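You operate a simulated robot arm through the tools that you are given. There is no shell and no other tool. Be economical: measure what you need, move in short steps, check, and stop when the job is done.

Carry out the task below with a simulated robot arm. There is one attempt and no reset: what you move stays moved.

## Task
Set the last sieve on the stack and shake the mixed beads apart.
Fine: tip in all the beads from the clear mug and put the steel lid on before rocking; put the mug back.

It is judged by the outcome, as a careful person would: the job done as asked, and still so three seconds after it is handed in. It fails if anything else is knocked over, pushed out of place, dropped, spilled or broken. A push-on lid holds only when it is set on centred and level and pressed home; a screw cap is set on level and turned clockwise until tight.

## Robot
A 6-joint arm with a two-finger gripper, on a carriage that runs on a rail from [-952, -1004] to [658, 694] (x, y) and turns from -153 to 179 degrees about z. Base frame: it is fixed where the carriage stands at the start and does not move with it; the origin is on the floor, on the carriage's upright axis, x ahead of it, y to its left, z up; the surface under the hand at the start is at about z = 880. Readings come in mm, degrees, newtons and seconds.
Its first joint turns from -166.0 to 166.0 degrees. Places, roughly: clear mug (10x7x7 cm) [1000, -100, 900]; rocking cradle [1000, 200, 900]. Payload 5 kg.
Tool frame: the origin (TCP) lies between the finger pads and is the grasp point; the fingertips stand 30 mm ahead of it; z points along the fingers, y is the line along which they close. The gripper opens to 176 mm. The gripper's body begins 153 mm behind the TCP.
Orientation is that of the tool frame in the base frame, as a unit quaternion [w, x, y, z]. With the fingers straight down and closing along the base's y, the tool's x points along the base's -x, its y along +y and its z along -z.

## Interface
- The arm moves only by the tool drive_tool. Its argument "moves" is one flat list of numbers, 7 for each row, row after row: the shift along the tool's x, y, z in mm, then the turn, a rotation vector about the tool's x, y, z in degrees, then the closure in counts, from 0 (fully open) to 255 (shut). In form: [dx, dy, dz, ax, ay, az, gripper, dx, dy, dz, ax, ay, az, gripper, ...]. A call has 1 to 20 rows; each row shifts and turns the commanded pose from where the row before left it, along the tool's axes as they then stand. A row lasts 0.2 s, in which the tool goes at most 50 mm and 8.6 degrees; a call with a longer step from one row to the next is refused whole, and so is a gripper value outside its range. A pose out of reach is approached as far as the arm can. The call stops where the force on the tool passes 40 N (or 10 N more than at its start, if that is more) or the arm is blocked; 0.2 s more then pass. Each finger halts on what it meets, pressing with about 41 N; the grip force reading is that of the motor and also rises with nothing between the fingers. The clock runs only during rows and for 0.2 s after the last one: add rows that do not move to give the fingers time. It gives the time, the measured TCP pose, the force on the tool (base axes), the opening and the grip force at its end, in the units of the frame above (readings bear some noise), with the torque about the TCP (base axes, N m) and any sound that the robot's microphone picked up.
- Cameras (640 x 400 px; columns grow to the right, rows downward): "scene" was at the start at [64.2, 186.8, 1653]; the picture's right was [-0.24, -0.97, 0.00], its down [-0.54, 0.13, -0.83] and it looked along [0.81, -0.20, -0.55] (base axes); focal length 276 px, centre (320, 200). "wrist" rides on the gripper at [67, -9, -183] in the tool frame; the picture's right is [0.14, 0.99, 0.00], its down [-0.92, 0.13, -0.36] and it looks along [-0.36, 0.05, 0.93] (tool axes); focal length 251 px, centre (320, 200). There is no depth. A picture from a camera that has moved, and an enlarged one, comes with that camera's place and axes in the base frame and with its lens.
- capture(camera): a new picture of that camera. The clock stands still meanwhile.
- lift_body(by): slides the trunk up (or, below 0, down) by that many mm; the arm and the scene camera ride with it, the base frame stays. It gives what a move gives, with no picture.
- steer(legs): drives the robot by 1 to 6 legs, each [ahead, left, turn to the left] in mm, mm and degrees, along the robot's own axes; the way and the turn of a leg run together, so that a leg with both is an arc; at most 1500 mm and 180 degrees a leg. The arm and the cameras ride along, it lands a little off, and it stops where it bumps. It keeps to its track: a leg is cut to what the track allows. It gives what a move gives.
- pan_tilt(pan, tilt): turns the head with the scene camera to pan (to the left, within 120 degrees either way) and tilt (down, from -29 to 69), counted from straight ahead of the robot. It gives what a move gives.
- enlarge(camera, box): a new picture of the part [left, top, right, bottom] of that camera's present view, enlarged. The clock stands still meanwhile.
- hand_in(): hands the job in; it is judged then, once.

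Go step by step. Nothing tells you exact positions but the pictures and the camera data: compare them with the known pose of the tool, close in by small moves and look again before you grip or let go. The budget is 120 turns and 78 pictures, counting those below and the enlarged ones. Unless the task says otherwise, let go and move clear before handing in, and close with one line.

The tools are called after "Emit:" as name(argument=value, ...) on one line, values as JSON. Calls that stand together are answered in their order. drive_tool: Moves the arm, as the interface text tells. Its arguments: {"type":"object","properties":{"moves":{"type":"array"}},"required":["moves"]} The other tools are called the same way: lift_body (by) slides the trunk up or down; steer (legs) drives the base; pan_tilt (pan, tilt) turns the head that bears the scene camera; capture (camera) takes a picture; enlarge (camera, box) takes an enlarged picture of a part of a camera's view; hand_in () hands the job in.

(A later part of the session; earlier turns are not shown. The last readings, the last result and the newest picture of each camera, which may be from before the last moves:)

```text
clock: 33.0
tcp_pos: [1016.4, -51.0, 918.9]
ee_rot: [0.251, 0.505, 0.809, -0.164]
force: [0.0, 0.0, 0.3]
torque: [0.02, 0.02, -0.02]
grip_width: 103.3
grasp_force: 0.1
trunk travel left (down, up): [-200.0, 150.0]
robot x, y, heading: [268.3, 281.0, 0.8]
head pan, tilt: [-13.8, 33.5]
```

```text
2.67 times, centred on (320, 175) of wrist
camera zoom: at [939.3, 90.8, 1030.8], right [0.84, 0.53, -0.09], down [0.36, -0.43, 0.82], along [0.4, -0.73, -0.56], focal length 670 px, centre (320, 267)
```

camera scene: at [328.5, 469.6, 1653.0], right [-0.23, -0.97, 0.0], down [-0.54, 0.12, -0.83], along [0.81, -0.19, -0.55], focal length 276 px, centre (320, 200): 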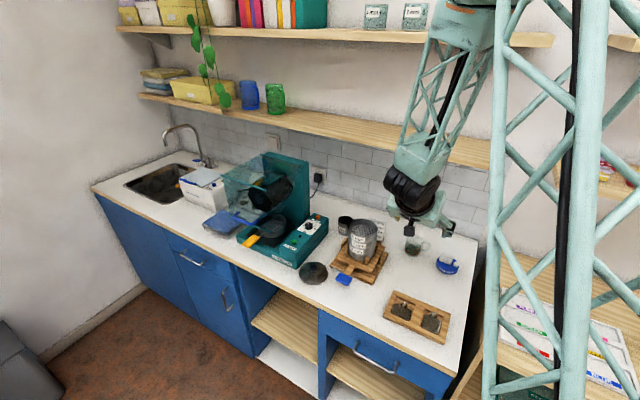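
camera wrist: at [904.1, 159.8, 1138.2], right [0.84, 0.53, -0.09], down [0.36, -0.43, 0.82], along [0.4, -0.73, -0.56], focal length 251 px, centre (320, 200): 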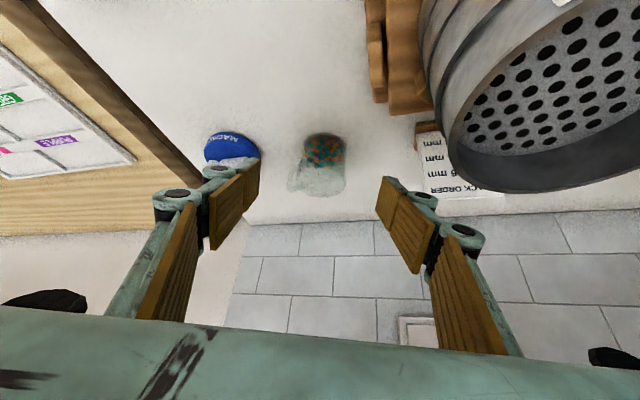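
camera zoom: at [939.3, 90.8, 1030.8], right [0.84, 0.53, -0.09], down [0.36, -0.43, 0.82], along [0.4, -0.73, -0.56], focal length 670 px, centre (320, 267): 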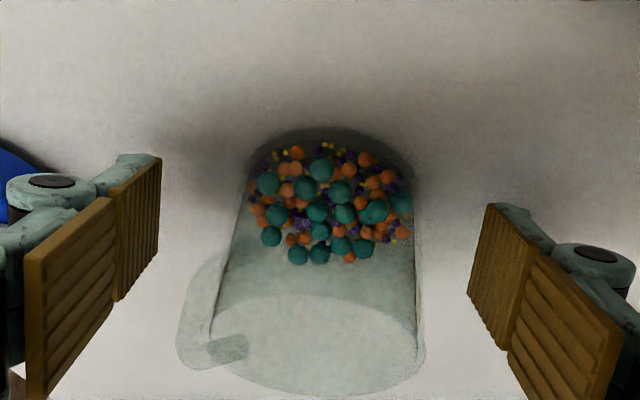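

Emit:
drive_tool(moves=[0, 0, 0, 0, 0, 0, 130, 0, 0, 0, 0, 0, 0, 150, 0, 0, 0, 0, 0, 0, 175, 0, 0, 0, 0, 0, 0, 175, 0, 0, 0, 0, 0, 0, 175])

Emit:
enlarge(camera="wrist", box=[200, 100, 440, 250])

```text
clock: 34.2
tcp_pos: [1016.4, -50.7, 919.3]
ee_rot: [0.252, 0.505, 0.809, -0.164]
force: [0.9, -0.3, 1.3]
torque: [0.01, -0.07, 0.0]
grip_width: 60.9
grasp_force: 40.5
trunk travel left (down, up): [-200.0, 150.0]
robot x, y, heading: [268.1, 280.3, 0.7]
head pan, tilt: [-13.8, 33.5]
```

```text
2.67 times, centred on (320, 175) of wrist
camera zoom: at [939.0, 91.1, 1031.0], right [0.84, 0.53, -0.09], down [0.36, -0.43, 0.82], along [0.4, -0.73, -0.56], focal length 670 px, centre (320, 267)
```

zoom: 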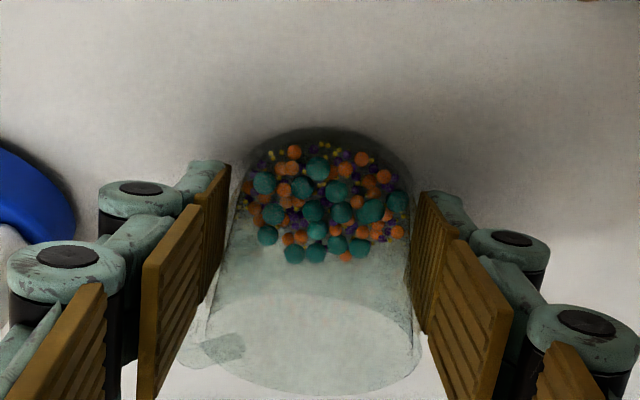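

Gripped at 61 mm. I lift it straight up.

Emit:
drive_tool(moves=[-2.9, 0, -4.1, 0, 0, 0, 175, -5.7, 0, -8.2, 0, 0, 0, 175, -11.5, 0, -16.4, 0, 0, 0, 175, -14.35, 0, -20.5, 0, 0, 0, 175, -17.2, 0, -24.6, 0, 0, 0, 175, -17.2, 0, -24.6, 0, 0, 0, 175, -17.2, 0, -24.6, 0, 0, 0, 175, -17.2, 0, -24.6, 0, 0, 0, 175, -17.2, 0, -24.6, 0, 0, 0, 175, -8.6, 0, -12.3, 0, 0, 0, 175, 0, 0, 0, 0, 0, 0, 175])

Emit:
enlarge(camera="wrist", box=[200, 100, 440, 250])

Emit:
capture(camera="scene")

```text
clock: 36.6
tcp_pos: [1018.6, -49.3, 1145.9]
ee_rot: [0.251, 0.505, 0.809, -0.164]
force: [-1.0, -1.1, 0.2]
torque: [0.03, -0.02, 0.03]
grip_width: 60.9
grasp_force: 41.2
trunk travel left (down, up): [-200.0, 150.0]
robot x, y, heading: [267.7, 280.7, 0.9]
head pan, tilt: [-13.8, 33.5]
```

```text
2.67 times, centred on (320, 175) of wrist
camera zoom: at [941.2, 91.5, 1257.8], right [0.84, 0.53, -0.09], down [0.36, -0.43, 0.82], along [0.4, -0.73, -0.56], focal length 670 px, centre (320, 267)
```

zoom: 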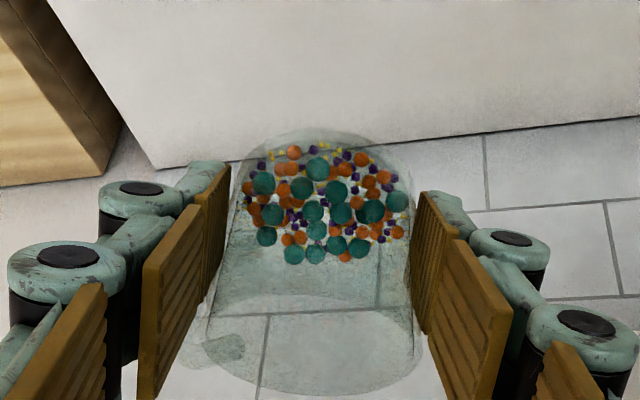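

```text
35 pictures are left
camera scene: at [328.3, 469.4, 1653.0], right [-0.23, -0.97, 0.0], down [-0.54, 0.12, -0.83], along [0.81, -0.19, -0.55], focal length 276 px, centre (320, 200)
```

scene: 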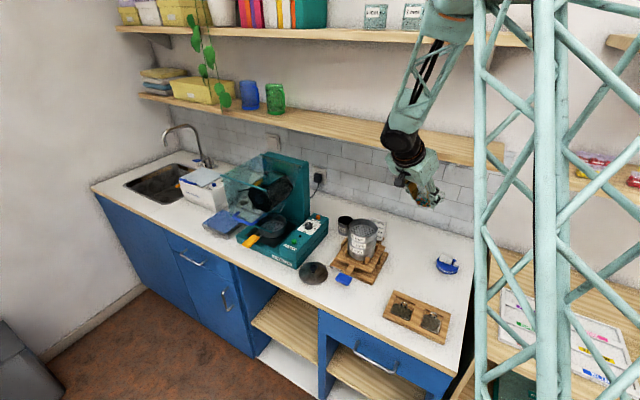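

The mug is held securely. I move it away from the shelf and pitch the hand to vertical (mug tilts only 35°), preparing a pour from the far side.

Emit:
drive_tool(moves=[23, 4.9, -16.1, 0, 0, 0, 175, 23, 4.9, -16.1, 0, 0, 0, 175, 23, 4.9, -16.1, 0, 0, 0, 175, 23, 4.9, -16.1, 0, 0, 0, 175, 0, 0, 0, 0, 5, 0, 175, 0, 0, 0, 0, 6, 0, 175, 0, 0, 0, 0, 6, 0, 175, 0, 0, 0, 0, 6, 0, 175, 0, 0, 0, 0, 6, 0, 175, 0, 0, 0, 0, 6, 0, 175, 0, 0, 0, 0, 0, 0, 175])

```text
clock: 39.0
tcp_pos: [988.4, 58.6, 1144.9]
ee_rot: [-0.004, 0.531, 0.848, -0.005]
force: [0.3, -0.9, -1.4]
torque: [0.1, 0.1, 0.0]
grip_width: 60.7
grasp_force: 40.7
trunk travel left (down, up): [-200.0, 150.0]
robot x, y, heading: [265.6, 281.1, 0.8]
head pan, tilt: [-13.8, 33.5]
```

Now yaw 135° in place, slowly, to face the pour direction.

Emit:
drive_tool(moves=[0, 0, 0, 0, 0, 7.5, 175, 0, 0, 0, 0, 0, 7.5, 175, 0, 0, 0, 0, 0, 7.5, 175, 0, 0, 0, 0, 0, 7.5, 175, 0, 0, 0, 0, 0, 7.5, 175, 0, 0, 0, 0, 0, 7.5, 175, 0, 0, 0, 0, 0, 7.5, 175, 0, 0, 0, 0, 0, 7.5, 175, 0, 0, 0, 0, 0, 7.5, 175, 0, 0, 0, 0, 0, 7.5, 175, 0, 0, 0, 0, 0, 7.5, 175, 0, 0, 0, 0, 0, 7.5, 175, 0, 0, 0, 0, 0, 7.5, 175, 0, 0, 0, 0, 0, 7.5, 175, 0, 0, 0, 0, 0, 7.5, 175, 0, 0, 0, 0, 0, 7.5, 175, 0, 0, 0, 0, 0, 7.5, 175, 0, 0, 0, 0, 0, 7.5, 175, 0, 0, 0, 0, 0, 0, 175])

Emit:
capture(camera="wrist")

```text
clock: 43.0
tcp_pos: [972.4, 29.1, 1141.6]
ee_rot: [-0.024, 0.989, -0.148, 0.003]
force: [-0.8, -1.3, -0.5]
torque: [0.18, -0.07, -0.01]
grip_width: 60.6
grasp_force: 40.3
out of reach, approached as far as the arm can: row 17, 18
trunk travel left (down, up): [-200.0, 150.0]
robot x, y, heading: [265.8, 281.7, 0.6]
head pan, tilt: [-13.8, 33.5]
```

```text
34 pictures are left
camera wrist: at [1036.9, 11.3, 1324.4], right [-0.16, -0.99, -0.05], down [-0.93, 0.13, 0.36], along [-0.35, 0.1, -0.93], focal length 251 px, centre (320, 200)
```

wrist: 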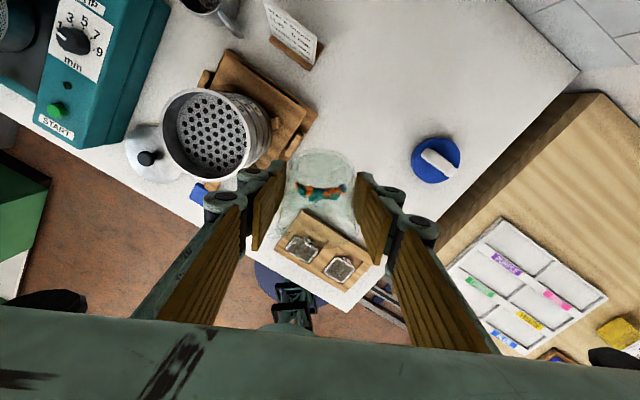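

A wrist joint limit was met near the end; I turn back about 18° and check the pose settles properly.

Emit:
drive_tool(moves=[0, 0, 0, 0, 0, -6, 175, 0, 0, 0, 0, 0, -6, 175, 0, 0, 0, 0, 0, -6, 175, 0, 0, 0, 0, 0, 0, 175, 0, 0, 0, 0, 0, 0, 175])

```text
clock: 44.2
tcp_pos: [974.6, 29.5, 1141.3]
ee_rot: [-0.024, 1.0, 0.009, 0.007]
force: [-0.3, 0.4, -0.6]
torque: [-0.02, -0.03, 0.01]
grip_width: 60.6
grasp_force: 41.4
trunk travel left (down, up): [-200.0, 150.0]
robot x, y, heading: [266.1, 280.0, 0.8]
head pan, tilt: [-13.8, 33.5]
```

Now the hand is vertical with the mug mouth leaning toward the robot. I move it over so that the mouth will be above the sieve.

Emit:
drive_tool(moves=[21, -32, 1, -2.75, 0, 0, 175, 21, -32, 1, 0, 0, 0, 175, 21, -32, 1, 0, 0, 0, 175, 22, -32, 2, 0, 0, 0, 175, 0, 0, 0, 0, 0, 0, 175, 0, 0, 0, 0, 0, 0, 175])

Emit:
capture(camera="wrist")

```text
clock: 45.6
tcp_pos: [1058.0, 159.3, 1140.6]
ee_rot: [0.001, 1.0, 0.009, 0.006]
force: [0.2, -0.5, 1.0]
torque: [0.04, -0.03, 0.01]
grip_width: 60.6
grasp_force: 40.9
trunk travel left (down, up): [-200.0, 150.0]
robot x, y, heading: [267.1, 282.0, 0.6]
head pan, tilt: [-13.8, 33.5]
```

```text
33 pictures are left
camera wrist: at [1120.9, 171.4, 1324.7], right [0.16, -0.99, 0.0], down [-0.93, -0.15, 0.35], along [-0.34, -0.06, -0.94], focal length 251 px, centre (320, 200)
```

wrist: 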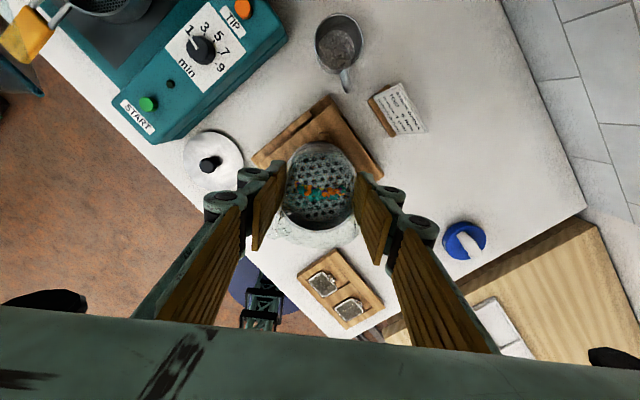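

Emit:
enlarge(camera="wrist", box=[240, 110, 400, 260])

Emit:
enlarge(camera="scene", box=[330, 175, 410, 275])

```text
2.67 times, centred on (320, 185) of wrist
camera zoom: at [1120.9, 171.4, 1324.7], right [0.16, -0.99, 0.0], down [-0.93, -0.15, 0.35], along [-0.34, -0.06, -0.94], focal length 670 px, centre (320, 240)
```

zoom: 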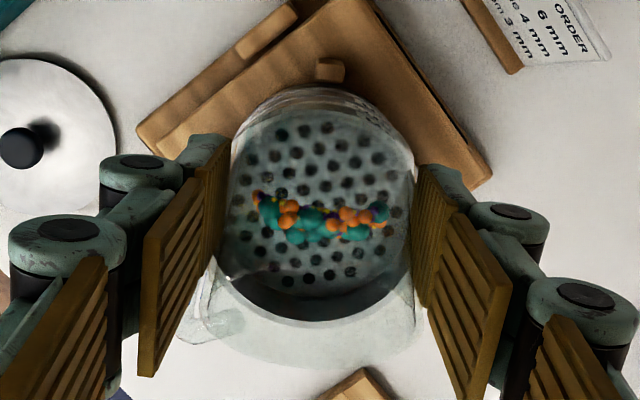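

```text
4.00 times, centred on (370, 225) of scene
camera zoom: at [328.3, 469.0, 1653.1], right [-0.23, -0.97, 0.0], down [-0.54, 0.13, -0.83], along [0.81, -0.19, -0.55], focal length 1103 px, centre (120, 100)
```

zoom: 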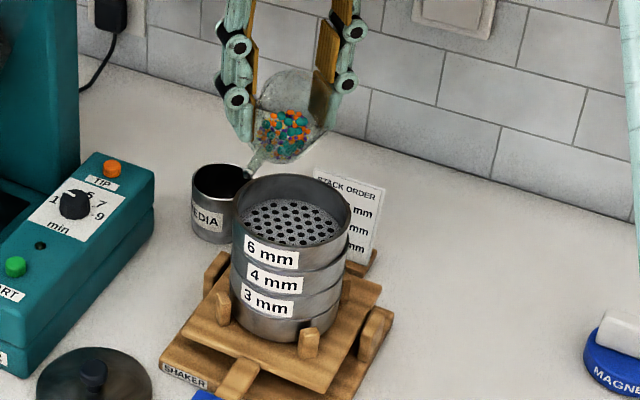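

Sieve centre is about (1025,157). I begin pitching: 35° more, then lower to bring the lip just above the rim.

Emit:
drive_tool(moves=[4, 0, 0, 0, 0, 0, 175, 0, 0, 0, 0, 7, 0, 175, 0, 0, 0, 0, 7, 0, 175, 0, 0, 0, 0, 7, 0, 175, 0, 0, 0, 0, 7, 0, 175, 0, 0, 0, 0, 7, 0, 175, -6.3, 0, 9, 0, 0, 0, 175, -6.3, 0, 9, 0, 0, 0, 175, 0, 0, 0, 0, 0, 0, 175, 0, 0, 0, 0, 0, 0, 175])

Emit:
enlarge(camera="scene", box=[330, 175, 410, 275])

```text
clock: 47.8
tcp_pos: [1059.4, 172.8, 1116.8]
ee_rot: [-0.019, 0.965, 0.013, 0.26]
force: [-0.7, -1.1, -0.7]
torque: [0.02, 0.01, -0.02]
grip_width: 60.6
grasp_force: 41.1
out of reach, approached as far as the arm can: row 6
trunk travel left (down, up): [-200.0, 150.0]
robot x, y, heading: [270.8, 280.8, 0.8]
head pan, tilt: [-13.8, 33.5]
```

```text
4.00 times, centred on (370, 225) of scene
camera zoom: at [328.3, 469.3, 1653.0], right [-0.23, -0.97, 0.0], down [-0.54, 0.12, -0.83], along [0.81, -0.19, -0.55], focal length 1103 px, centre (120, 100)
```

zoom: 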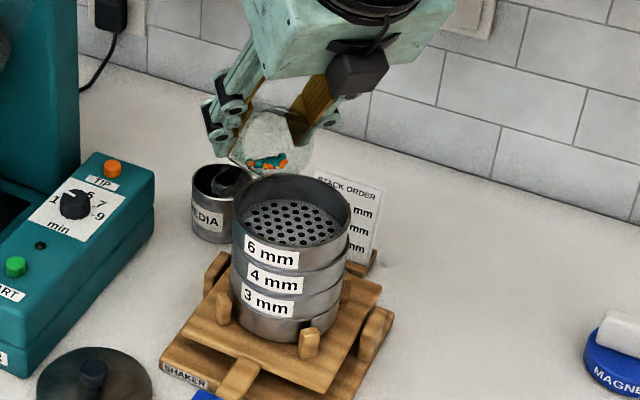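

The wrist limit nudged the pose sideways by ~13 mm. I back the roll off 20°, recentre over the sieve, and confirm before pouring.

Emit:
drive_tool(moves=[0, 0, 0, 0, 0, -6.7, 175, 0, 0, 0, 0, 0, -6.7, 175, 0, 0, 0, 0, 0, -6.6, 175, 0.4, 15, -4.3, 0, 0, 0, 175, 0, 0, 0, 0, 0, 0, 175, 0, 0, 0, 0, 0, 0, 175])

```text
clock: 49.2
tcp_pos: [1062.8, 158.3, 1123.2]
ee_rot: [0.026, 0.948, 0.182, 0.259]
force: [0.0, 0.2, -1.2]
torque: [-0.02, 0.04, -0.01]
grip_width: 60.5
grasp_force: 40.9
trunk travel left (down, up): [-200.0, 150.0]
robot x, y, heading: [264.6, 284.4, 0.5]
head pan, tilt: [-13.8, 33.5]
```

Now the mug is at about 65° tilt with its lip over the sieve. I continue tilting to ~93° and watch.

Emit:
drive_tool(moves=[-3.9, -9.1, -3.7, 0, 0, 0, 175, 0, 0, 0, -2.5, 6.5, -0.3, 175, 0, 0, 0, -2.5, 6.5, -0.3, 175, 0, 0, 0, 0, 0, 0, 175, 0, 0, 0, -2.5, 6.5, -0.3, 175, 0, 0, 0, -2.5, 6.5, -0.3, 175, 0, 0, 0, 0, 0, 0, 175, 0, 0, 0, 0, 0, 0, 175])

Emit:
enlarge(camera="scene", box=[330, 175, 410, 275])

```text
clock: 51.0
tcp_pos: [1050.4, 172.5, 1122.3]
ee_rot: [0.053, 0.873, 0.171, 0.454]
force: [-0.2, -0.6, -0.2]
torque: [-0.03, 0.01, -0.02]
grip_width: 60.6
grasp_force: 40.9
out of reach, approached as far as the arm can: row 2
trunk travel left (down, up): [-200.0, 150.0]
robot x, y, heading: [266.2, 282.8, 0.8]
head pan, tilt: [-13.8, 33.5]
```

```text
4.00 times, centred on (370, 225) of scene
camera zoom: at [328.2, 469.4, 1653.1], right [-0.23, -0.97, 0.0], down [-0.54, 0.12, -0.83], along [0.81, -0.19, -0.55], focal length 1103 px, centre (120, 100)
```

zoom: 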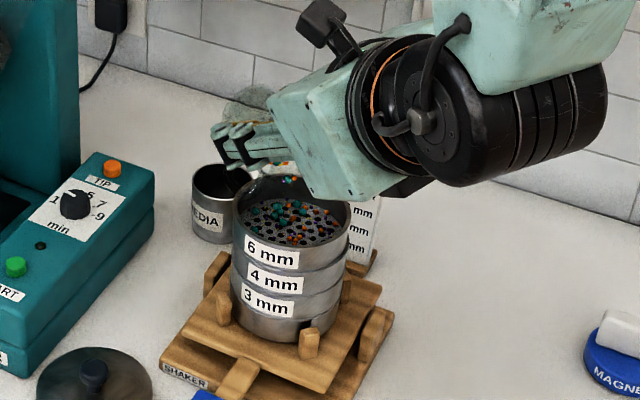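

Beads are pouring into the sieve. I continue tilting with the mouth held over the sieve centre.

Emit:
drive_tool(moves=[-2, -1, -3.3, -2.77, 6.55, -0.44, 175, 0, 0, 0, 0, 0, 0, 175, -1.6, -1, -3.6, -2.77, 6.55, -0.44, 175, 0, 0, 0, 0, 0, 0, 175, -1.2, -1, -3.8, -2.77, 6.55, -0.44, 175, 0, 0, 0, 0, 0, 0, 175, -0.8, -1, -4, -2.77, 6.55, -0.44, 175, 0, 0, 0, 0, 0, 0, 175, -0.4, -1, -4, -2.77, 6.55, -0.44, 175, 0, 0, 0, 0, 0, 0, 175, 0, 0, 0, 0, 0, 0, 175])

Emit:
enlarge(camera="wrist", box=[200, 90, 440, 280])

```text
clock: 53.4
tcp_pos: [1040.8, 170.8, 1121.2]
ee_rot: [0.114, 0.694, 0.142, 0.697]
force: [0.9, 0.0, -1.1]
torque: [-0.01, -0.04, 0.03]
grip_width: 60.4
grasp_force: 41.3
out of reach, approached as far as the arm can: row 7
trunk travel left (down, up): [-200.0, 150.0]
robot x, y, heading: [270.0, 280.9, 0.5]
head pan, tilt: [-13.8, 33.5]
```

```text
2.11 times, centred on (320, 185) of wrist
camera zoom: at [856.5, 198.0, 1180.0], right [0.04, -0.88, 0.48], down [-0.35, -0.46, -0.82], along [0.94, -0.14, -0.32], focal length 529 px, centre (320, 232)
```

zoom: 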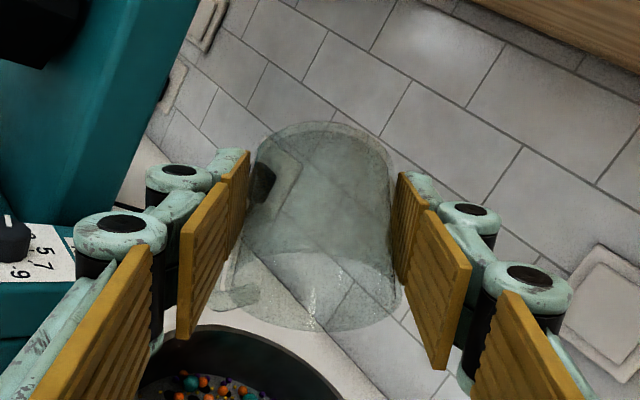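

The mug is empty. I raise it and unwind the tilt.

Emit:
drive_tool(moves=[18.7, 7.1, 0, 0, 0, 0, 175, 18.7, 7.1, 0, 0, 0, 0, 175, 0, 0, 0, 2.5, -6.5, 0.3, 175, 0, 0, 0, 2.5, -6.5, 0.3, 175, 0, 0, 0, 2.5, -6.5, 0.3, 175, 0, 0, 0, 2.5, -6.5, 0.3, 175, 0, 0, 0, 2.5, -6.5, 0.3, 175, 0, 0, 0, 2.5, -6.5, 0.3, 175, 0, 0, 0, 2.5, -6.5, 0.3, 175, 0, 0, 0, 2.5, -6.5, 0.3, 175, 0, 0, 0, 2.5, -6.5, 0.3, 175, 0, 0, 0, 2.5, -6.5, 0.3, 175, 0, 0, 0, 2.5, -6.5, 0.3, 175, 0, 0, 0, 2.5, -6.5, 0.3, 175, 0, 0, 0, 2.5, -6.5, 0.3, 175, 0, 0, 0, 0, 0, 0, 175])

Emit:
enlarge(camera="scene", box=[320, 175, 420, 285])

```text
clock: 56.8
tcp_pos: [1053.3, 184.8, 1160.6]
ee_rot: [-0.032, 0.978, 0.192, 0.072]
force: [0.3, -0.1, -1.8]
torque: [-0.02, 0.09, 0.03]
grip_width: 60.6
grasp_force: 40.8
out of reach, approached as far as the arm can: row 1, 3, 11, 12
trunk travel left (down, up): [-200.0, 150.0]
robot x, y, heading: [268.3, 280.6, 0.8]
head pan, tilt: [-13.8, 33.5]
```

```text
3.64 times, centred on (370, 230) of scene
camera zoom: at [329.3, 469.3, 1653.0], right [-0.23, -0.97, 0.0], down [-0.54, 0.12, -0.83], along [0.81, -0.19, -0.55], focal length 1002 px, centre (138, 91)
```

zoom: 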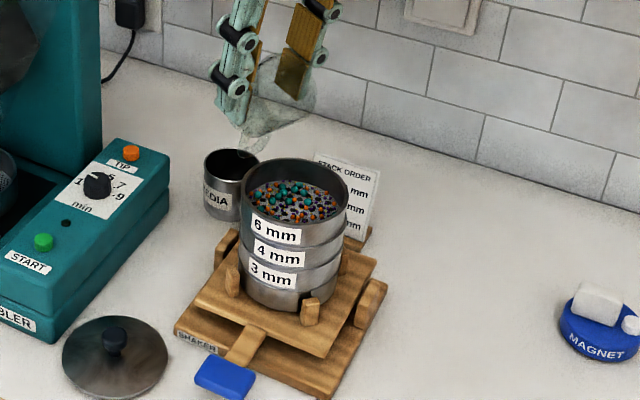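

All beads are in the sieve with no spill. Now I carry the mug off the stack and yaw back.

Emit:
drive_tool(moves=[-27, 23, -1.5, 0, 0, 0, 175, -27, 23, -1.5, 0, 0, 0, 175, -27, 23, -1.5, 0, 0, 0, 175, -27, 23, -1.5, 0, 0, 0, 175, 0, 0, 0, 0, 0, -7.25, 175, 0, 0, 0, 0, 0, -7.25, 175, 0, 0, 0, 0, 0, -7.25, 175, 0, 0, 0, 0, 0, -7.25, 175, 0, 0, 0, 0, 0, -7.25, 175, 0, 0, 0, 0, 0, -7.25, 175, 0, 0, 0, 0, 0, -7.25, 175, 0, 0, 0, 0, 0, -7.25, 175, 0, 0, 0, 0, 0, -7.25, 175, 0, 0, 0, 0, 0, -7.25, 175, 0, 0, 0, 0, 0, -7.25, 175, 0, 0, 0, 0, 0, -7.25, 175, 0, 0, 0, 0, 0, -7.25, 175, 0, 0, 0, 0, 0, 0, 175])

```text
clock: 60.6
tcp_pos: [986.7, 60.7, 1147.3]
ee_rot: [0.033, 0.524, 0.848, 0.073]
force: [0.3, 1.1, -0.5]
torque: [-0.01, -0.03, 0.01]
grip_width: 60.6
grasp_force: 40.8
trunk travel left (down, up): [-200.0, 150.0]
robot x, y, heading: [263.3, 281.5, 0.6]
head pan, tilt: [-13.8, 33.5]
```

Now restore the grasp orientation and go back above the mug's spot.

Emit:
drive_tool(moves=[0, 0, 0, 1.93, -7.24, -0.46, 175, 0, 0, 0, 1.93, -7.24, -0.46, 175, 0, 0, 0, 1.93, -7.24, -0.46, 175, 0, 0, 0, 1.93, -7.24, -0.46, 175, 0, 0, 0, 1.93, -7.24, -0.46, 175, -23.2, -5.1, 16.3, 0, 0, 0, 175, -23.2, -5.1, 16.3, 0, 0, 0, 175, -23.2, -5.1, 16.3, 0, 0, 0, 175, -23.2, -5.1, 16.3, 0, 0, 0, 175, 0, 0, 0, 0, 0, 0, 175, 0, 0, 0, 0, 0, 0, 175])

```text
clock: 63.0
tcp_pos: [1018.8, -52.2, 1149.3]
ee_rot: [0.253, 0.505, 0.809, -0.164]
force: [0.1, -1.0, -0.1]
torque: [-0.02, 0.01, 0.01]
grip_width: 60.6
grasp_force: 40.7
trunk travel left (down, up): [-200.0, 150.0]
robot x, y, heading: [265.7, 284.1, 0.8]
head pan, tilt: [-13.8, 33.5]
```

Orientation restored. I lower the mug toward its place.

Emit:
drive_tool(moves=[22.96, 0, 32.8, 0, 0, 0, 175, 22.96, 0, 32.8, 0, 0, 0, 175, 22.96, 0, 32.8, 0, 0, 0, 175, 22.96, 0, 32.8, 0, 0, 0, 175, 22.96, 0, 32.8, 0, 0, 0, 175, 10, 0, 14.3, 0, 0, 0, 175, 0, 0, 0, 0, 0, 0, 175, 1.7, 0, 2.5, 0, 0, 0, 175, 1.2, 0, 1.6, 0, 0, 0, 175, 1.2, 0, 1.6, 0, 0, 0, 175, 0, 0, 0, 0, 0, 0, 175])

```text
clock: 65.4
tcp_pos: [1013.7, -52.9, 922.9]
ee_rot: [0.254, 0.505, 0.809, -0.164]
force: [1.1, -1.2, 9.8]
torque: [-0.16, -0.39, -0.06]
grip_width: 60.7
grasp_force: 40.6
trunk travel left (down, up): [-200.0, 150.0]
robot x, y, heading: [265.0, 284.9, 0.7]
head pan, tilt: [-13.8, 33.5]
```

Contact with the counter at 10 N. I check the mug is standing flat.

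Emit:
enlarge(camera="scene", box=[380, 200, 450, 270])

```text
5.71 times, centred on (415, 235) of scene
camera zoom: at [328.1, 469.3, 1653.1], right [-0.23, -0.97, 0.0], down [-0.54, 0.12, -0.83], along [0.81, -0.19, -0.55], focal length 1575 px, centre (-223, 0)
```

zoom: 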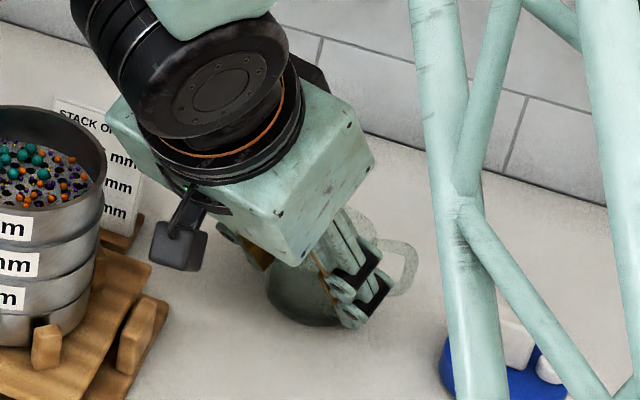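

It looks down on the counter. I press a hair more, release slowly, and retract along the approach line.

Emit:
drive_tool(moves=[0.6, 0, 0.8, 0, 0, 0, 175, 0, 0, 0, 0, 0, 0, 160, 0, 0, 0, 0, 0, 0, 145, 0, 0, 0, 0, 0, 0, 120, 0, 0, 0, 0, 0, 0, 105, 0, 0, 0, 0, 0, 0, 105, 0, 0, -10, 0, 0, 0, 105, 0, 0, -20, 0, 0, 0, 105, 0, 0, -30, 0, 0, 0, 105, 0, 0, -40, 0, 0, 0, 105, 0, 0, -40, 0, 0, 0, 105, 0, 0, 0, 0, 0, 0, 105])

Emit:
capture(camera="wrist")

```text
clock: 68.0
tcp_pos: [981.5, 22.8, 1038.1]
ee_rot: [0.251, 0.505, 0.809, -0.164]
force: [-1.0, 1.3, 1.5]
torque: [-0.02, -0.11, 0.07]
grip_width: 103.4
grasp_force: 0.0
trunk travel left (down, up): [-200.0, 150.0]
robot x, y, heading: [269.2, 283.5, 0.8]
head pan, tilt: [-13.8, 33.5]
```

```text
25 pictures are left
camera wrist: at [903.0, 164.4, 1149.0], right [0.84, 0.53, -0.09], down [0.36, -0.43, 0.83], along [0.4, -0.73, -0.56], focal length 251 px, centre (320, 200)
```

wrist: 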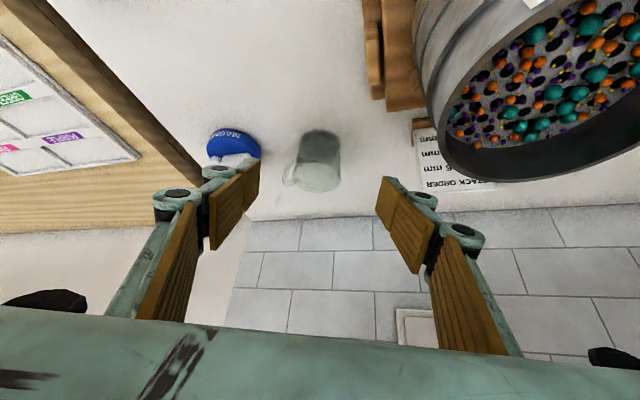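

The mug stands back in its place. Now the lid: rise, turn the hand vertical and go above the lid.

Emit:
drive_tool(moves=[-18.7, 0, -26.6, 0, 0, 0, 105, -18.7, 0, -26.6, 0, 0, 0, 105, -18.7, 0, -26.6, 0, 0, 0, 105, -18.7, 0, -26.6, 0, 0, 0, 105, 0, 0, 0, -1.12, 5.74, -3.17, 105, 0, 0, 0, -1.12, 5.74, -3.17, 105, 0, 0, 0, -1.12, 5.74, -3.17, 105, 0, 0, 0, -1.12, 5.74, -3.17, 105, 0, 0, 0, -1.12, 5.74, -3.17, 105, 0, 0, 0, -1.12, 5.74, -3.17, 105, 29.7, 32.3, 0, 0, 0, 0, 120, 29.7, 32.3, 0, 0, 0, 0, 130, 29.7, 32.3, 0, 0, 0, 0, 140, 29.7, 32.3, 0, 0, 0, 0, 150, 29.7, 32.3, 0, 0, 0, 0, 150, 29.7, 32.3, 0, 0, 0, 0, 150, 29.7, 32.3, 0, 0, 0, 0, 150, 0, 0, 20, 0, 0, 0, 150, 0, 0, 20, 0, 0, 0, 150, 0, 0, 0, 0, 0, 0, 150])

Emit:
capture(camera="wrist")

```text
clock: 72.2
tcp_pos: [993.9, 327.4, 1127.8]
ee_rot: [0.001, 0.377, 0.926, 0.0]
force: [-0.1, 0.3, 0.2]
torque: [0.04, 0.07, 0.01]
grip_width: 72.3
grasp_force: 0.0
trunk travel left (down, up): [-200.0, 150.0]
robot x, y, heading: [268.1, 281.9, 0.7]
head pan, tilt: [-13.8, 33.5]
```

```text
24 pictures are left
camera wrist: at [939.5, 368.5, 1309.2], right [0.59, 0.81, 0.0], down [0.75, -0.55, 0.36], along [0.29, -0.22, -0.93], focal length 251 px, centre (320, 200)
```

wrist: 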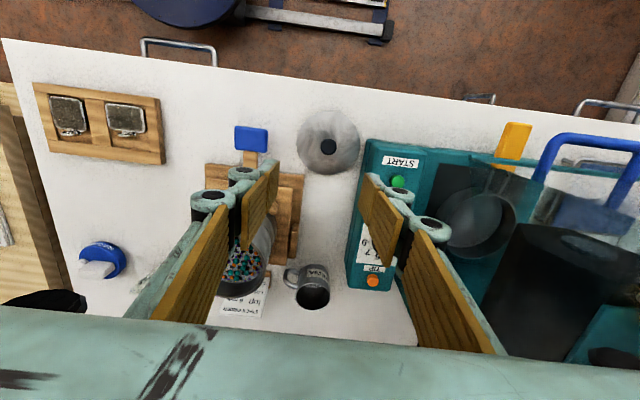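

The lid knob is about 13 mm along tool y from the hand. I centre and descend for a closer look.

Emit:
drive_tool(moves=[1.5, 13, 20, 0, 0, 0, 160, 0, 0, 40, 0, 0, 0, 165, 0, 0, 40, 0, 0, 0, 165, 0, 0, 28, 0, 0, 0, 165, 0, 0, 0, 0, 0, 0, 165])

Emit:
enlarge(camera="wrist", box=[220, 100, 420, 240])

Emit:
enlarge(camera="scene", box=[280, 220, 350, 300])

```text
clock: 73.4
tcp_pos: [1003.3, 337.8, 995.6]
ee_rot: [0.002, 0.377, 0.926, -0.001]
force: [-0.2, 0.1, -0.9]
torque: [0.04, 0.09, -0.01]
grip_width: 62.2
grasp_force: 0.1
trunk travel left (down, up): [-200.0, 150.0]
robot x, y, heading: [265.9, 279.0, 0.8]
head pan, tilt: [-13.8, 33.5]
```

```text
2.86 times, centred on (320, 170) of wrist
camera zoom: at [948.7, 379.0, 1178.0], right [0.59, 0.81, 0.0], down [0.75, -0.55, 0.36], along [0.29, -0.22, -0.93], focal length 718 px, centre (320, 286)
```

zoom: 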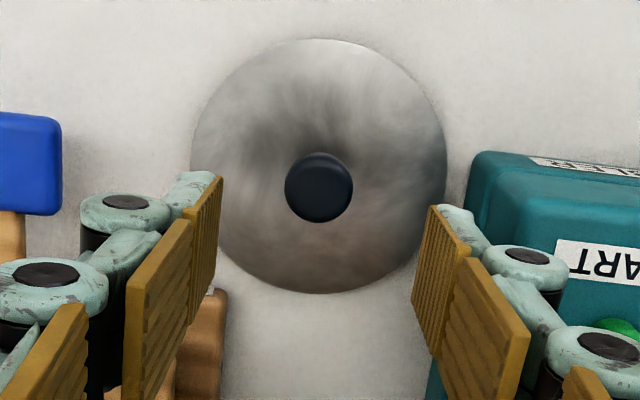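

```text
5.00 times, centred on (315, 260) of scene
camera zoom: at [329.1, 469.2, 1653.1], right [-0.23, -0.97, 0.0], down [-0.54, 0.12, -0.83], along [0.81, -0.19, -0.55], focal length 1378 px, centre (345, -100)
```

zoom: 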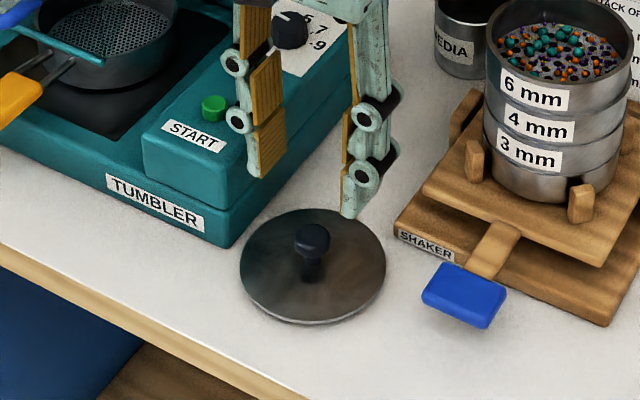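

Knob centred within 4 mm. I descend around it and grip.

Emit:
drive_tool(moves=[3.5, 0, 20, 0, 0, 0, 165, 0, 0, 25, 0, 0, 0, 165, 0, 0, 20, 0, 0, 0, 165, 0, 0, 7.5, 0, 0, 0, 165, 0, 0, 0, 0, 0, 0, 165, 0, 0, 0, 0, 0, 0, 195, 0, 0, 0, 0, 0, 0, 235, 0, 0, 0, 0, 0, 0, 235, 0, 0, 0, 0, 0, 0, 235])

Emit:
enlarge(camera="wrist", box=[220, 100, 420, 240])

```text
clock: 75.4
tcp_pos: [997.6, 339.3, 925.5]
ee_rot: [0.001, 0.378, 0.926, 0.0]
force: [-1.2, 0.0, 0.3]
torque: [-0.01, -0.02, -0.01]
grip_width: 23.3
grasp_force: 41.2
trunk travel left (down, up): [-200.0, 150.0]
robot x, y, heading: [265.8, 280.2, 0.9]
head pan, tilt: [-13.8, 33.5]
```

```text
2.86 times, centred on (320, 170) of wrist
camera zoom: at [943.2, 380.0, 1107.7], right [0.59, 0.81, 0.0], down [0.75, -0.55, 0.36], along [0.29, -0.22, -0.93], focal length 718 px, centre (320, 286)
```

zoom: 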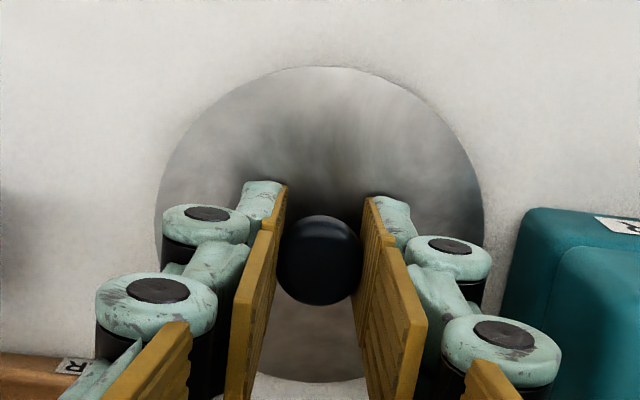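

Lid held by its knob, centred. I lift it and carry it over the stack.

Emit:
drive_tool(moves=[0, 0, -10, 0, 0, 0, 235, 0, 0, -25, 0, 0, 0, 235, 0, 0, -40, 0, 0, 0, 235, 0, 0, -40, 0, 0, 0, 235, 0, 0, -40, 0, 0, 0, 235, 0, 0, -40, 0, 0, 0, 235, 0, 0, -30, 0, 0, 0, 235, -28.6, -22.7, 0, 0, 0, 0, 235, -28.6, -22.7, 0, 0, 0, 0, 235, -28.6, -22.7, 0, 0, 0, 0, 235, -28.6, -22.7, 0, 0, 0, 0, 235, -28.6, -22.7, 0, 0, 0, 0, 235, 0, 0, 0, 0, 0, 0, 235, 0, 0, 20, 0, 0, 0, 235, 0, 0, 15, 0, 0, 0, 235, 0, 0, 0, 0, 0, 0, 235])

Emit:
enlarge(camera="wrist", box=[240, 100, 400, 220])

Emit:
enlarge(camera="scene", box=[345, 200, 401, 270])

```text
clock: 78.8
tcp_pos: [1021.3, 162.0, 1114.0]
ee_rot: [0.0, 0.377, 0.926, 0.0]
force: [0.0, -0.4, -0.5]
torque: [0.06, 0.01, -0.01]
grip_width: 23.1
grasp_force: 40.7
trunk travel left (down, up): [-200.0, 150.0]
robot x, y, heading: [266.4, 284.6, 0.7]
head pan, tilt: [-13.8, 33.5]
```

```text
3.33 times, centred on (320, 160) of wrist
camera zoom: at [966.8, 202.9, 1297.4], right [0.59, 0.81, 0.0], down [0.75, -0.55, 0.36], along [0.29, -0.22, -0.93], focal length 838 px, centre (320, 333)
```

zoom: 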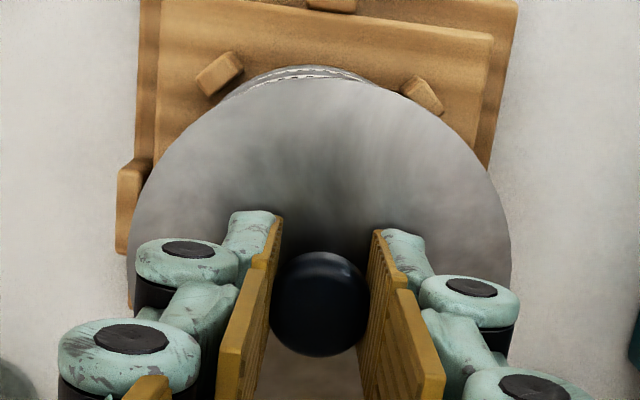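

```text
5.71 times, centred on (373, 235) of scene
camera zoom: at [328.8, 469.0, 1653.1], right [-0.23, -0.97, 0.0], down [-0.54, 0.12, -0.83], along [0.81, -0.19, -0.55], focal length 1575 px, centre (17, 0)
```

zoom: 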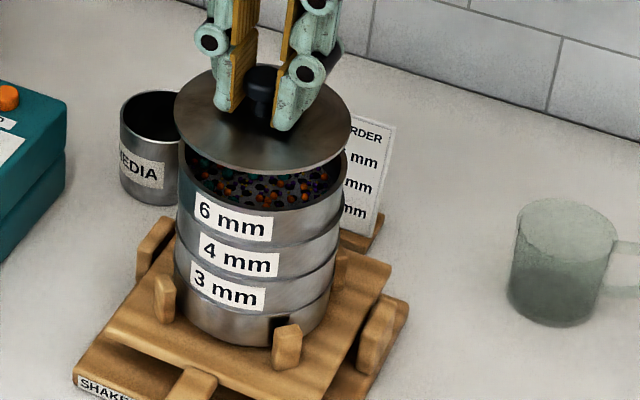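

Lid is within a few mm; stack appears offset (-4,-4) in tool axes. I correct, lower a bit, and check with tight zooms.

Emit:
drive_tool(moves=[-3.5, -4, 0, 0, 0, 0, 235, 0, 0, 10, 0, 0, 0, 235, 0, 0, 0, 0, 0, 0, 235, 0, 0, 0, 0, 0, 0, 235])

Emit:
enlarge(camera="wrist", box=[270, 105, 370, 165])

Emit:
enlarge(camera="scene", box=[354, 205, 394, 255])

```text
clock: 79.8
tcp_pos: [1020.9, 155.6, 1104.4]
ee_rot: [0.001, 0.377, 0.926, -0.001]
force: [-0.1, 0.2, 0.2]
torque: [-0.02, -0.02, 0.01]
grip_width: 23.2
grasp_force: 41.6
trunk travel left (down, up): [-200.0, 150.0]
robot x, y, heading: [265.2, 280.4, 0.8]
head pan, tilt: [-13.8, 33.5]
```

```text
6.40 times, centred on (320, 135) of wrist
camera zoom: at [966.1, 196.2, 1287.0], right [0.59, 0.81, 0.0], down [0.75, -0.55, 0.36], along [0.29, -0.22, -0.93], focal length 1609 px, centre (320, 616)
```

zoom: 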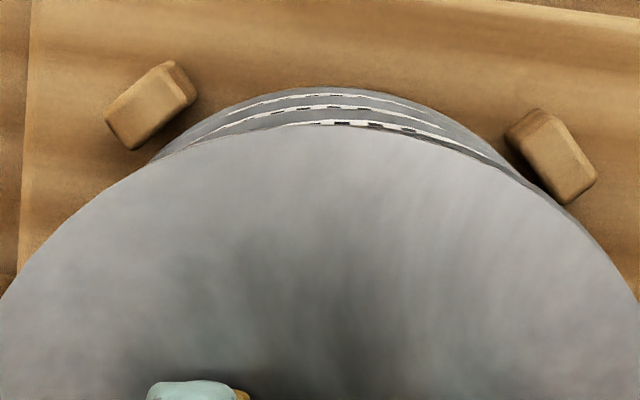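

```text
8.00 times, centred on (374, 230) of scene
camera zoom: at [328.5, 469.3, 1653.0], right [-0.23, -0.97, 0.0], down [-0.54, 0.12, -0.83], along [0.81, -0.19, -0.55], focal length 2205 px, centre (-112, -40)
```

zoom: 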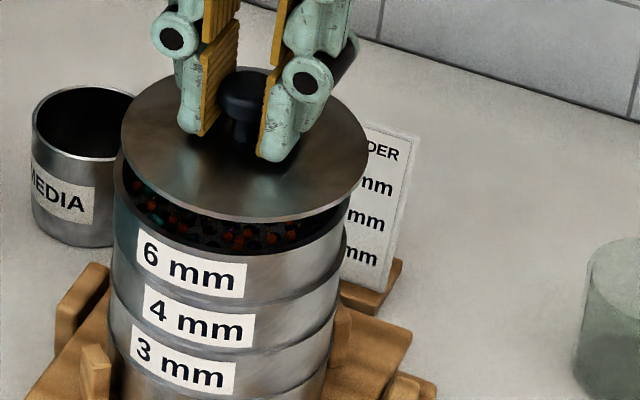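

Now x is aligned; tool y needs about +3.5 mm. I correct and lower to just above contact.

Emit:
drive_tool(moves=[0.6, 3.6, 0, 0, 0, 0, 235, 0, 0, 5, 0, 0, 0, 235, 0, 0, 3, 0, 0, 0, 235, 0, 0, 0, 0, 0, 0, 235, 0, 0, 0, 0, 0, 0, 235])

Emit:
enlarge(camera="wrist", box=[270, 105, 370, 165])

Emit:
enlarge(camera="scene", box=[354, 205, 394, 255])

```text
clock: 81.0
tcp_pos: [1024.1, 157.6, 1096.4]
ee_rot: [0.001, 0.377, 0.926, 0.0]
force: [0.2, -0.8, -0.5]
torque: [-0.04, 0.0, -0.01]
grip_width: 23.2
grasp_force: 41.1
trunk travel left (down, up): [-200.0, 150.0]
robot x, y, heading: [268.1, 281.3, 0.6]
head pan, tilt: [-13.8, 33.5]
```

```text
6.40 times, centred on (320, 135) of wrist
camera zoom: at [968.6, 198.5, 1279.1], right [0.59, 0.81, 0.0], down [0.75, -0.55, 0.36], along [0.29, -0.22, -0.93], focal length 1609 px, centre (320, 616)
```

zoom: 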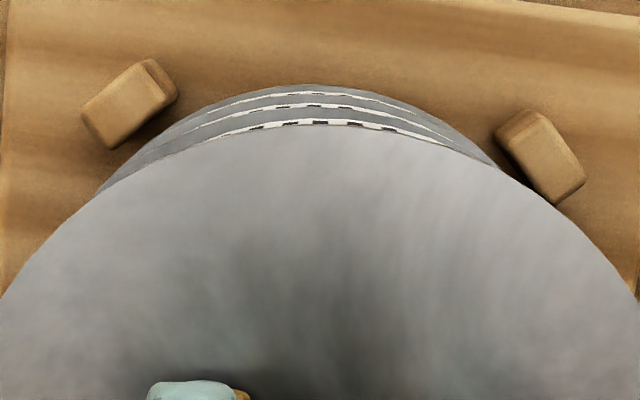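

```text
8.00 times, centred on (374, 230) of scene
camera zoom: at [328.5, 469.3, 1653.0], right [-0.23, -0.97, 0.0], down [-0.54, 0.12, -0.83], along [0.81, -0.19, -0.55], focal length 2205 px, centre (-112, -40)
```

zoom: 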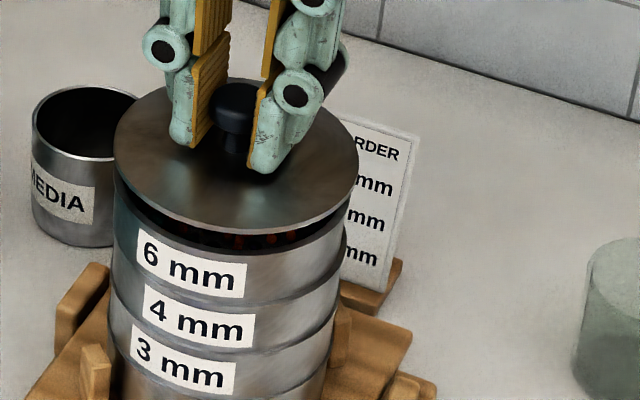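

Well centred (within ~1 mm). I lower and press gently.

Emit:
drive_tool(moves=[0.4, 0, 2, 0, 0, 0, 235, 0, 0, 2, 0, 0, 0, 235, 0, 0, 2, 0, 0, 0, 235, 0, 0, 1.5, 0, 0, 0, 235, 0, 0, 0, 0, 0, 0, 235])

```text
clock: 82.2
tcp_pos: [1022.3, 158.0, 1088.6]
ee_rot: [0.001, 0.377, 0.926, 0.0]
force: [-0.4, 0.6, -0.2]
torque: [0.01, -0.05, 0.0]
grip_width: 23.5
grasp_force: 41.5
trunk travel left (down, up): [-200.0, 150.0]
robot x, y, heading: [265.9, 281.6, 0.5]
head pan, tilt: [-13.8, 33.5]
```

Emit:
drive_tool(moves=[0, 0, 1.5, 0, 0, 0, 235, 0, 0, 1.5, 0, 0, 0, 235, 0, 0, 1.5, 0, 0, 0, 235, 0, 0, 1.5, 0, 0, 0, 235, 0, 0, 1.5, 0, 0, 0, 235, 0, 0, 1.5, 0, 0, 0, 235, 0, 0, 0, 0, 0, 0, 235])

Emit:
enlarge(camera="scene", box=[354, 205, 394, 255])

```text
clock: 83.8
tcp_pos: [1023.8, 157.3, 1080.8]
ee_rot: [0.002, 0.376, 0.926, 0.002]
force: [1.1, 2.4, 26.2]
torque: [0.22, -0.45, 0.03]
grip_width: 23.3
grasp_force: 41.3
trunk travel left (down, up): [-200.0, 150.0]
robot x, y, heading: [267.0, 282.2, 0.7]
head pan, tilt: [-13.8, 33.5]
```

```text
8.00 times, centred on (374, 230) of scene
camera zoom: at [327.4, 469.7, 1653.1], right [-0.23, -0.97, 0.0], down [-0.54, 0.12, -0.83], along [0.81, -0.19, -0.55], focal length 2205 px, centre (-112, -40)
```

zoom: 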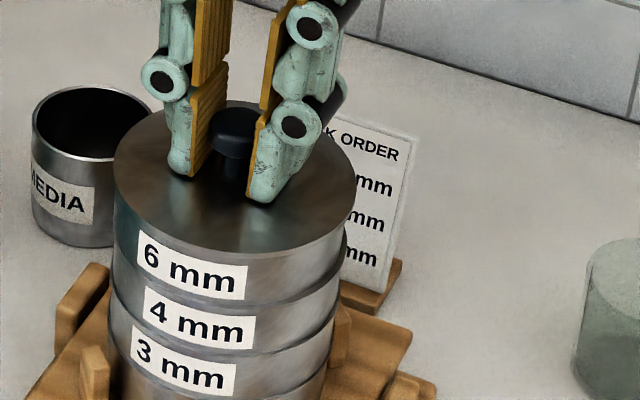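

The lid sits flush. I release, close the fingers and press straight down on the knob to drive it home.

Emit:
drive_tool(moves=[0, 0, 0, 0, 0, 0, 200, 0, 0, 0, 0, 0, 0, 195, 0, 0, -20, 0, 0, 0, 195, 0, 0, -25, 0, 0, 0, 195, 0, 0, 0, 0, 0, 0, 255, 0, 0, 0, 0, 0, 0, 255, 0, 0, 4, 0, 0, 0, 255, 0, 0, 4, 0, 0, 0, 255, 0, 0, 3, 0, 0, 0, 255, 0, 0, 2, 0, 0, 0, 255, 0, 0, 2, 0, 0, 0, 255, 0, 0, 2, 0, 0, 0, 255, 0, 0, 2, 0, 0, 0, 255, 0, 0, 0, 0, 0, 0, 255])

```text
clock: 86.8
tcp_pos: [1021.1, 158.3, 1107.0]
ee_rot: [0.001, 0.377, 0.926, 0.0]
force: [0.4, 0.0, -0.6]
torque: [0.01, 0.0, 0.0]
grip_width: 0.0
grasp_force: 40.9
trunk travel left (down, up): [-200.0, 150.0]
robot x, y, heading: [268.9, 281.1, 0.7]
head pan, tilt: [-13.8, 33.5]
```

Emit:
drive_tool(moves=[0, 0, 2, 0, 0, 0, 255, 0, 0, 2, 0, 0, 0, 255, 0, 0, 2, 0, 0, 0, 255, 0, 0, 2, 0, 0, 0, 255, 0, 0, 2, 0, 0, 0, 255, 0, 0, 2, 0, 0, 0, 255, 0, 0, 2, 0, 0, 0, 255, 0, 0, 2, 0, 0, 0, 255, 0, 0, 2, 0, 0, 0, 255, 0, 0, 2, 0, 0, 0, 255, 0, 0, 0, 0, 0, 0, 255])

Emit:
enlarge(camera="scene", box=[340, 205, 400, 280])

```text
clock: 87.8
tcp_pos: [1022.9, 157.8, 1103.1]
ee_rot: [0.005, 0.377, 0.926, 0.001]
force: [-4.6, 0.7, 22.6]
torque: [0.01, 0.07, -0.04]
grip_width: 6.0
grasp_force: 40.8
trunk travel left (down, up): [-200.0, 150.0]
robot x, y, heading: [265.4, 279.7, 0.7]
head pan, tilt: [-13.8, 33.5]
stopped in row 5: the force on the tool passed its limit at 44 N (the readings are from after the stop); the commanded pose is now the measured one
```

```text
5.33 times, centred on (370, 242) of scene
camera zoom: at [326.7, 469.5, 1653.1], right [-0.23, -0.97, 0.0], down [-0.54, 0.12, -0.83], along [0.81, -0.19, -0.55], focal length 1470 px, centre (53, -27)
```

zoom: 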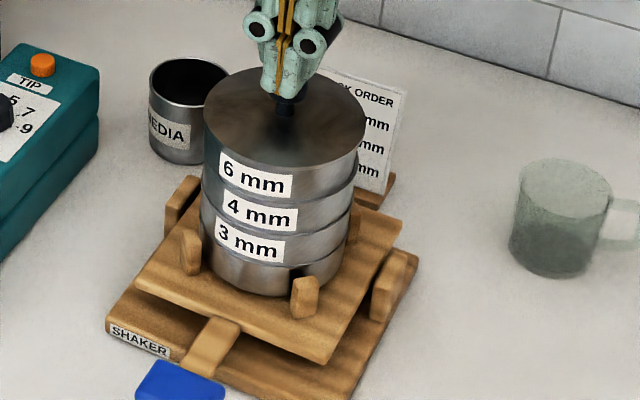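

I press once more with finer steps, then retreat upward.

Emit:
drive_tool(moves=[0, 0, 0.7, 0, 0, 0, 255, 0, 0, 0.7, 0, 0, 0, 255, 0, 0, 0.7, 0, 0, 0, 255, 0, 0, 0.7, 0, 0, 0, 255, 0, 0, 0, 0, 0, 0, 255])

Emit:
drive_tool(moves=[0, 0, -10, 0, 0, 0, 255, 0, 0, -30, 0, 0, 0, 255, 0, 0, -30, 0, 0, 0, 255, 0, 0, 0, 0, 0, 0, 255])

Emit:
capture(camera="wrist")

```text
clock: 88.4
tcp_pos: [1023.7, 157.4, 1103.4]
ee_rot: [0.004, 0.377, 0.926, 0.001]
force: [-5.3, -0.3, 20.7]
torque: [0.02, 0.08, -0.01]
grip_width: 6.1
grasp_force: 41.1
trunk travel left (down, up): [-200.0, 150.0]
robot x, y, heading: [264.6, 279.3, 0.7]
head pan, tilt: [-13.8, 33.5]
stopped in row 2: the force on the tool passed its limit at 41 N (the readings are from after the stop); the commanded pose is now the measured one
```

```text
clock: 89.4
tcp_pos: [1023.4, 157.1, 1169.7]
ee_rot: [0.004, 0.377, 0.926, 0.001]
force: [-0.8, -0.1, -0.3]
torque: [0.0, -0.16, 0.02]
grip_width: 0.0
grasp_force: 41.0
trunk travel left (down, up): [-200.0, 150.0]
robot x, y, heading: [269.3, 281.2, 0.7]
head pan, tilt: [-13.8, 33.5]
```

```text
12 pictures are left
camera wrist: at [967.2, 198.2, 1351.7], right [0.59, 0.81, 0.0], down [0.75, -0.55, 0.37], along [0.3, -0.22, -0.93], focal length 251 px, centre (320, 200)
```

wrist: 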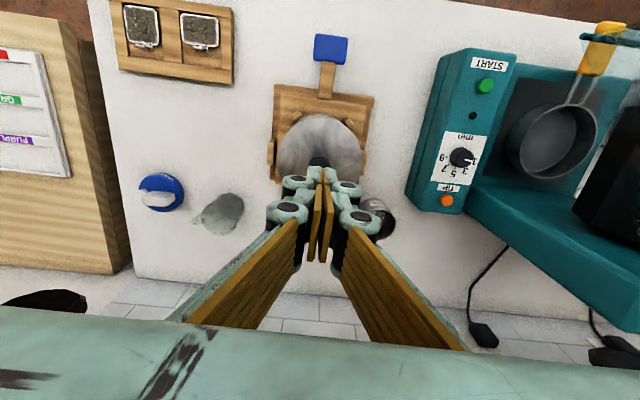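

Lid pressed home. Now I move over the blue rocking paddle at about (917,254) and descend for a look.

Emit:
drive_tool(moves=[36, -0.8, 0, 0, 0, 0, 220, 36, -0.8, 0, 0, 0, 0, 190, 36, -0.8, 0, 0, 0, 0, 160, 36, -0.8, 0, 0, 0, 0, 130, 0, 0, 36, 0, 0, 0, 115, 0, 0, 36, 0, 0, 0, 115, 0, 0, 36, 0, 0, 0, 115, 0, 0, 36, 0, 0, 0, 115, 0, 0, 36, 0, 0, 0, 115, 0, 0, 0, 0, 0, 0, 115])

Emit:
capture(camera="wrist")

```text
clock: 91.6
tcp_pos: [919.4, 252.2, 988.1]
ee_rot: [0.002, 0.376, 0.926, 0.001]
force: [0.9, -0.4, -0.2]
torque: [0.07, 0.13, -0.01]
grip_width: 96.8
grasp_force: 0.0
trunk travel left (down, up): [-200.0, 150.0]
robot x, y, heading: [268.1, 279.9, 0.9]
head pan, tilt: [-13.8, 33.5]
```

```text
11 pictures are left
camera wrist: at [864.8, 294.1, 1171.3], right [0.59, 0.81, 0.0], down [0.75, -0.55, 0.37], along [0.3, -0.22, -0.93], focal length 251 px, centre (320, 200)
```

wrist: 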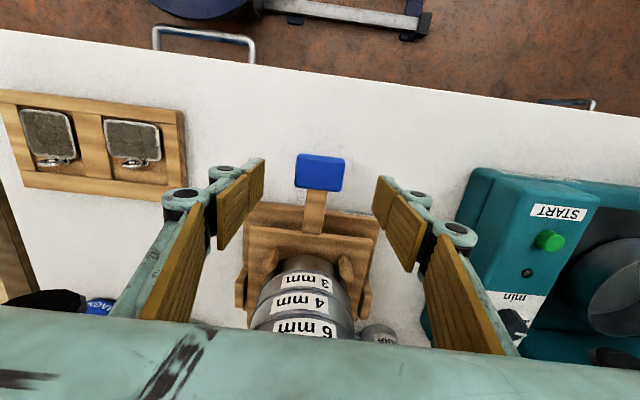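

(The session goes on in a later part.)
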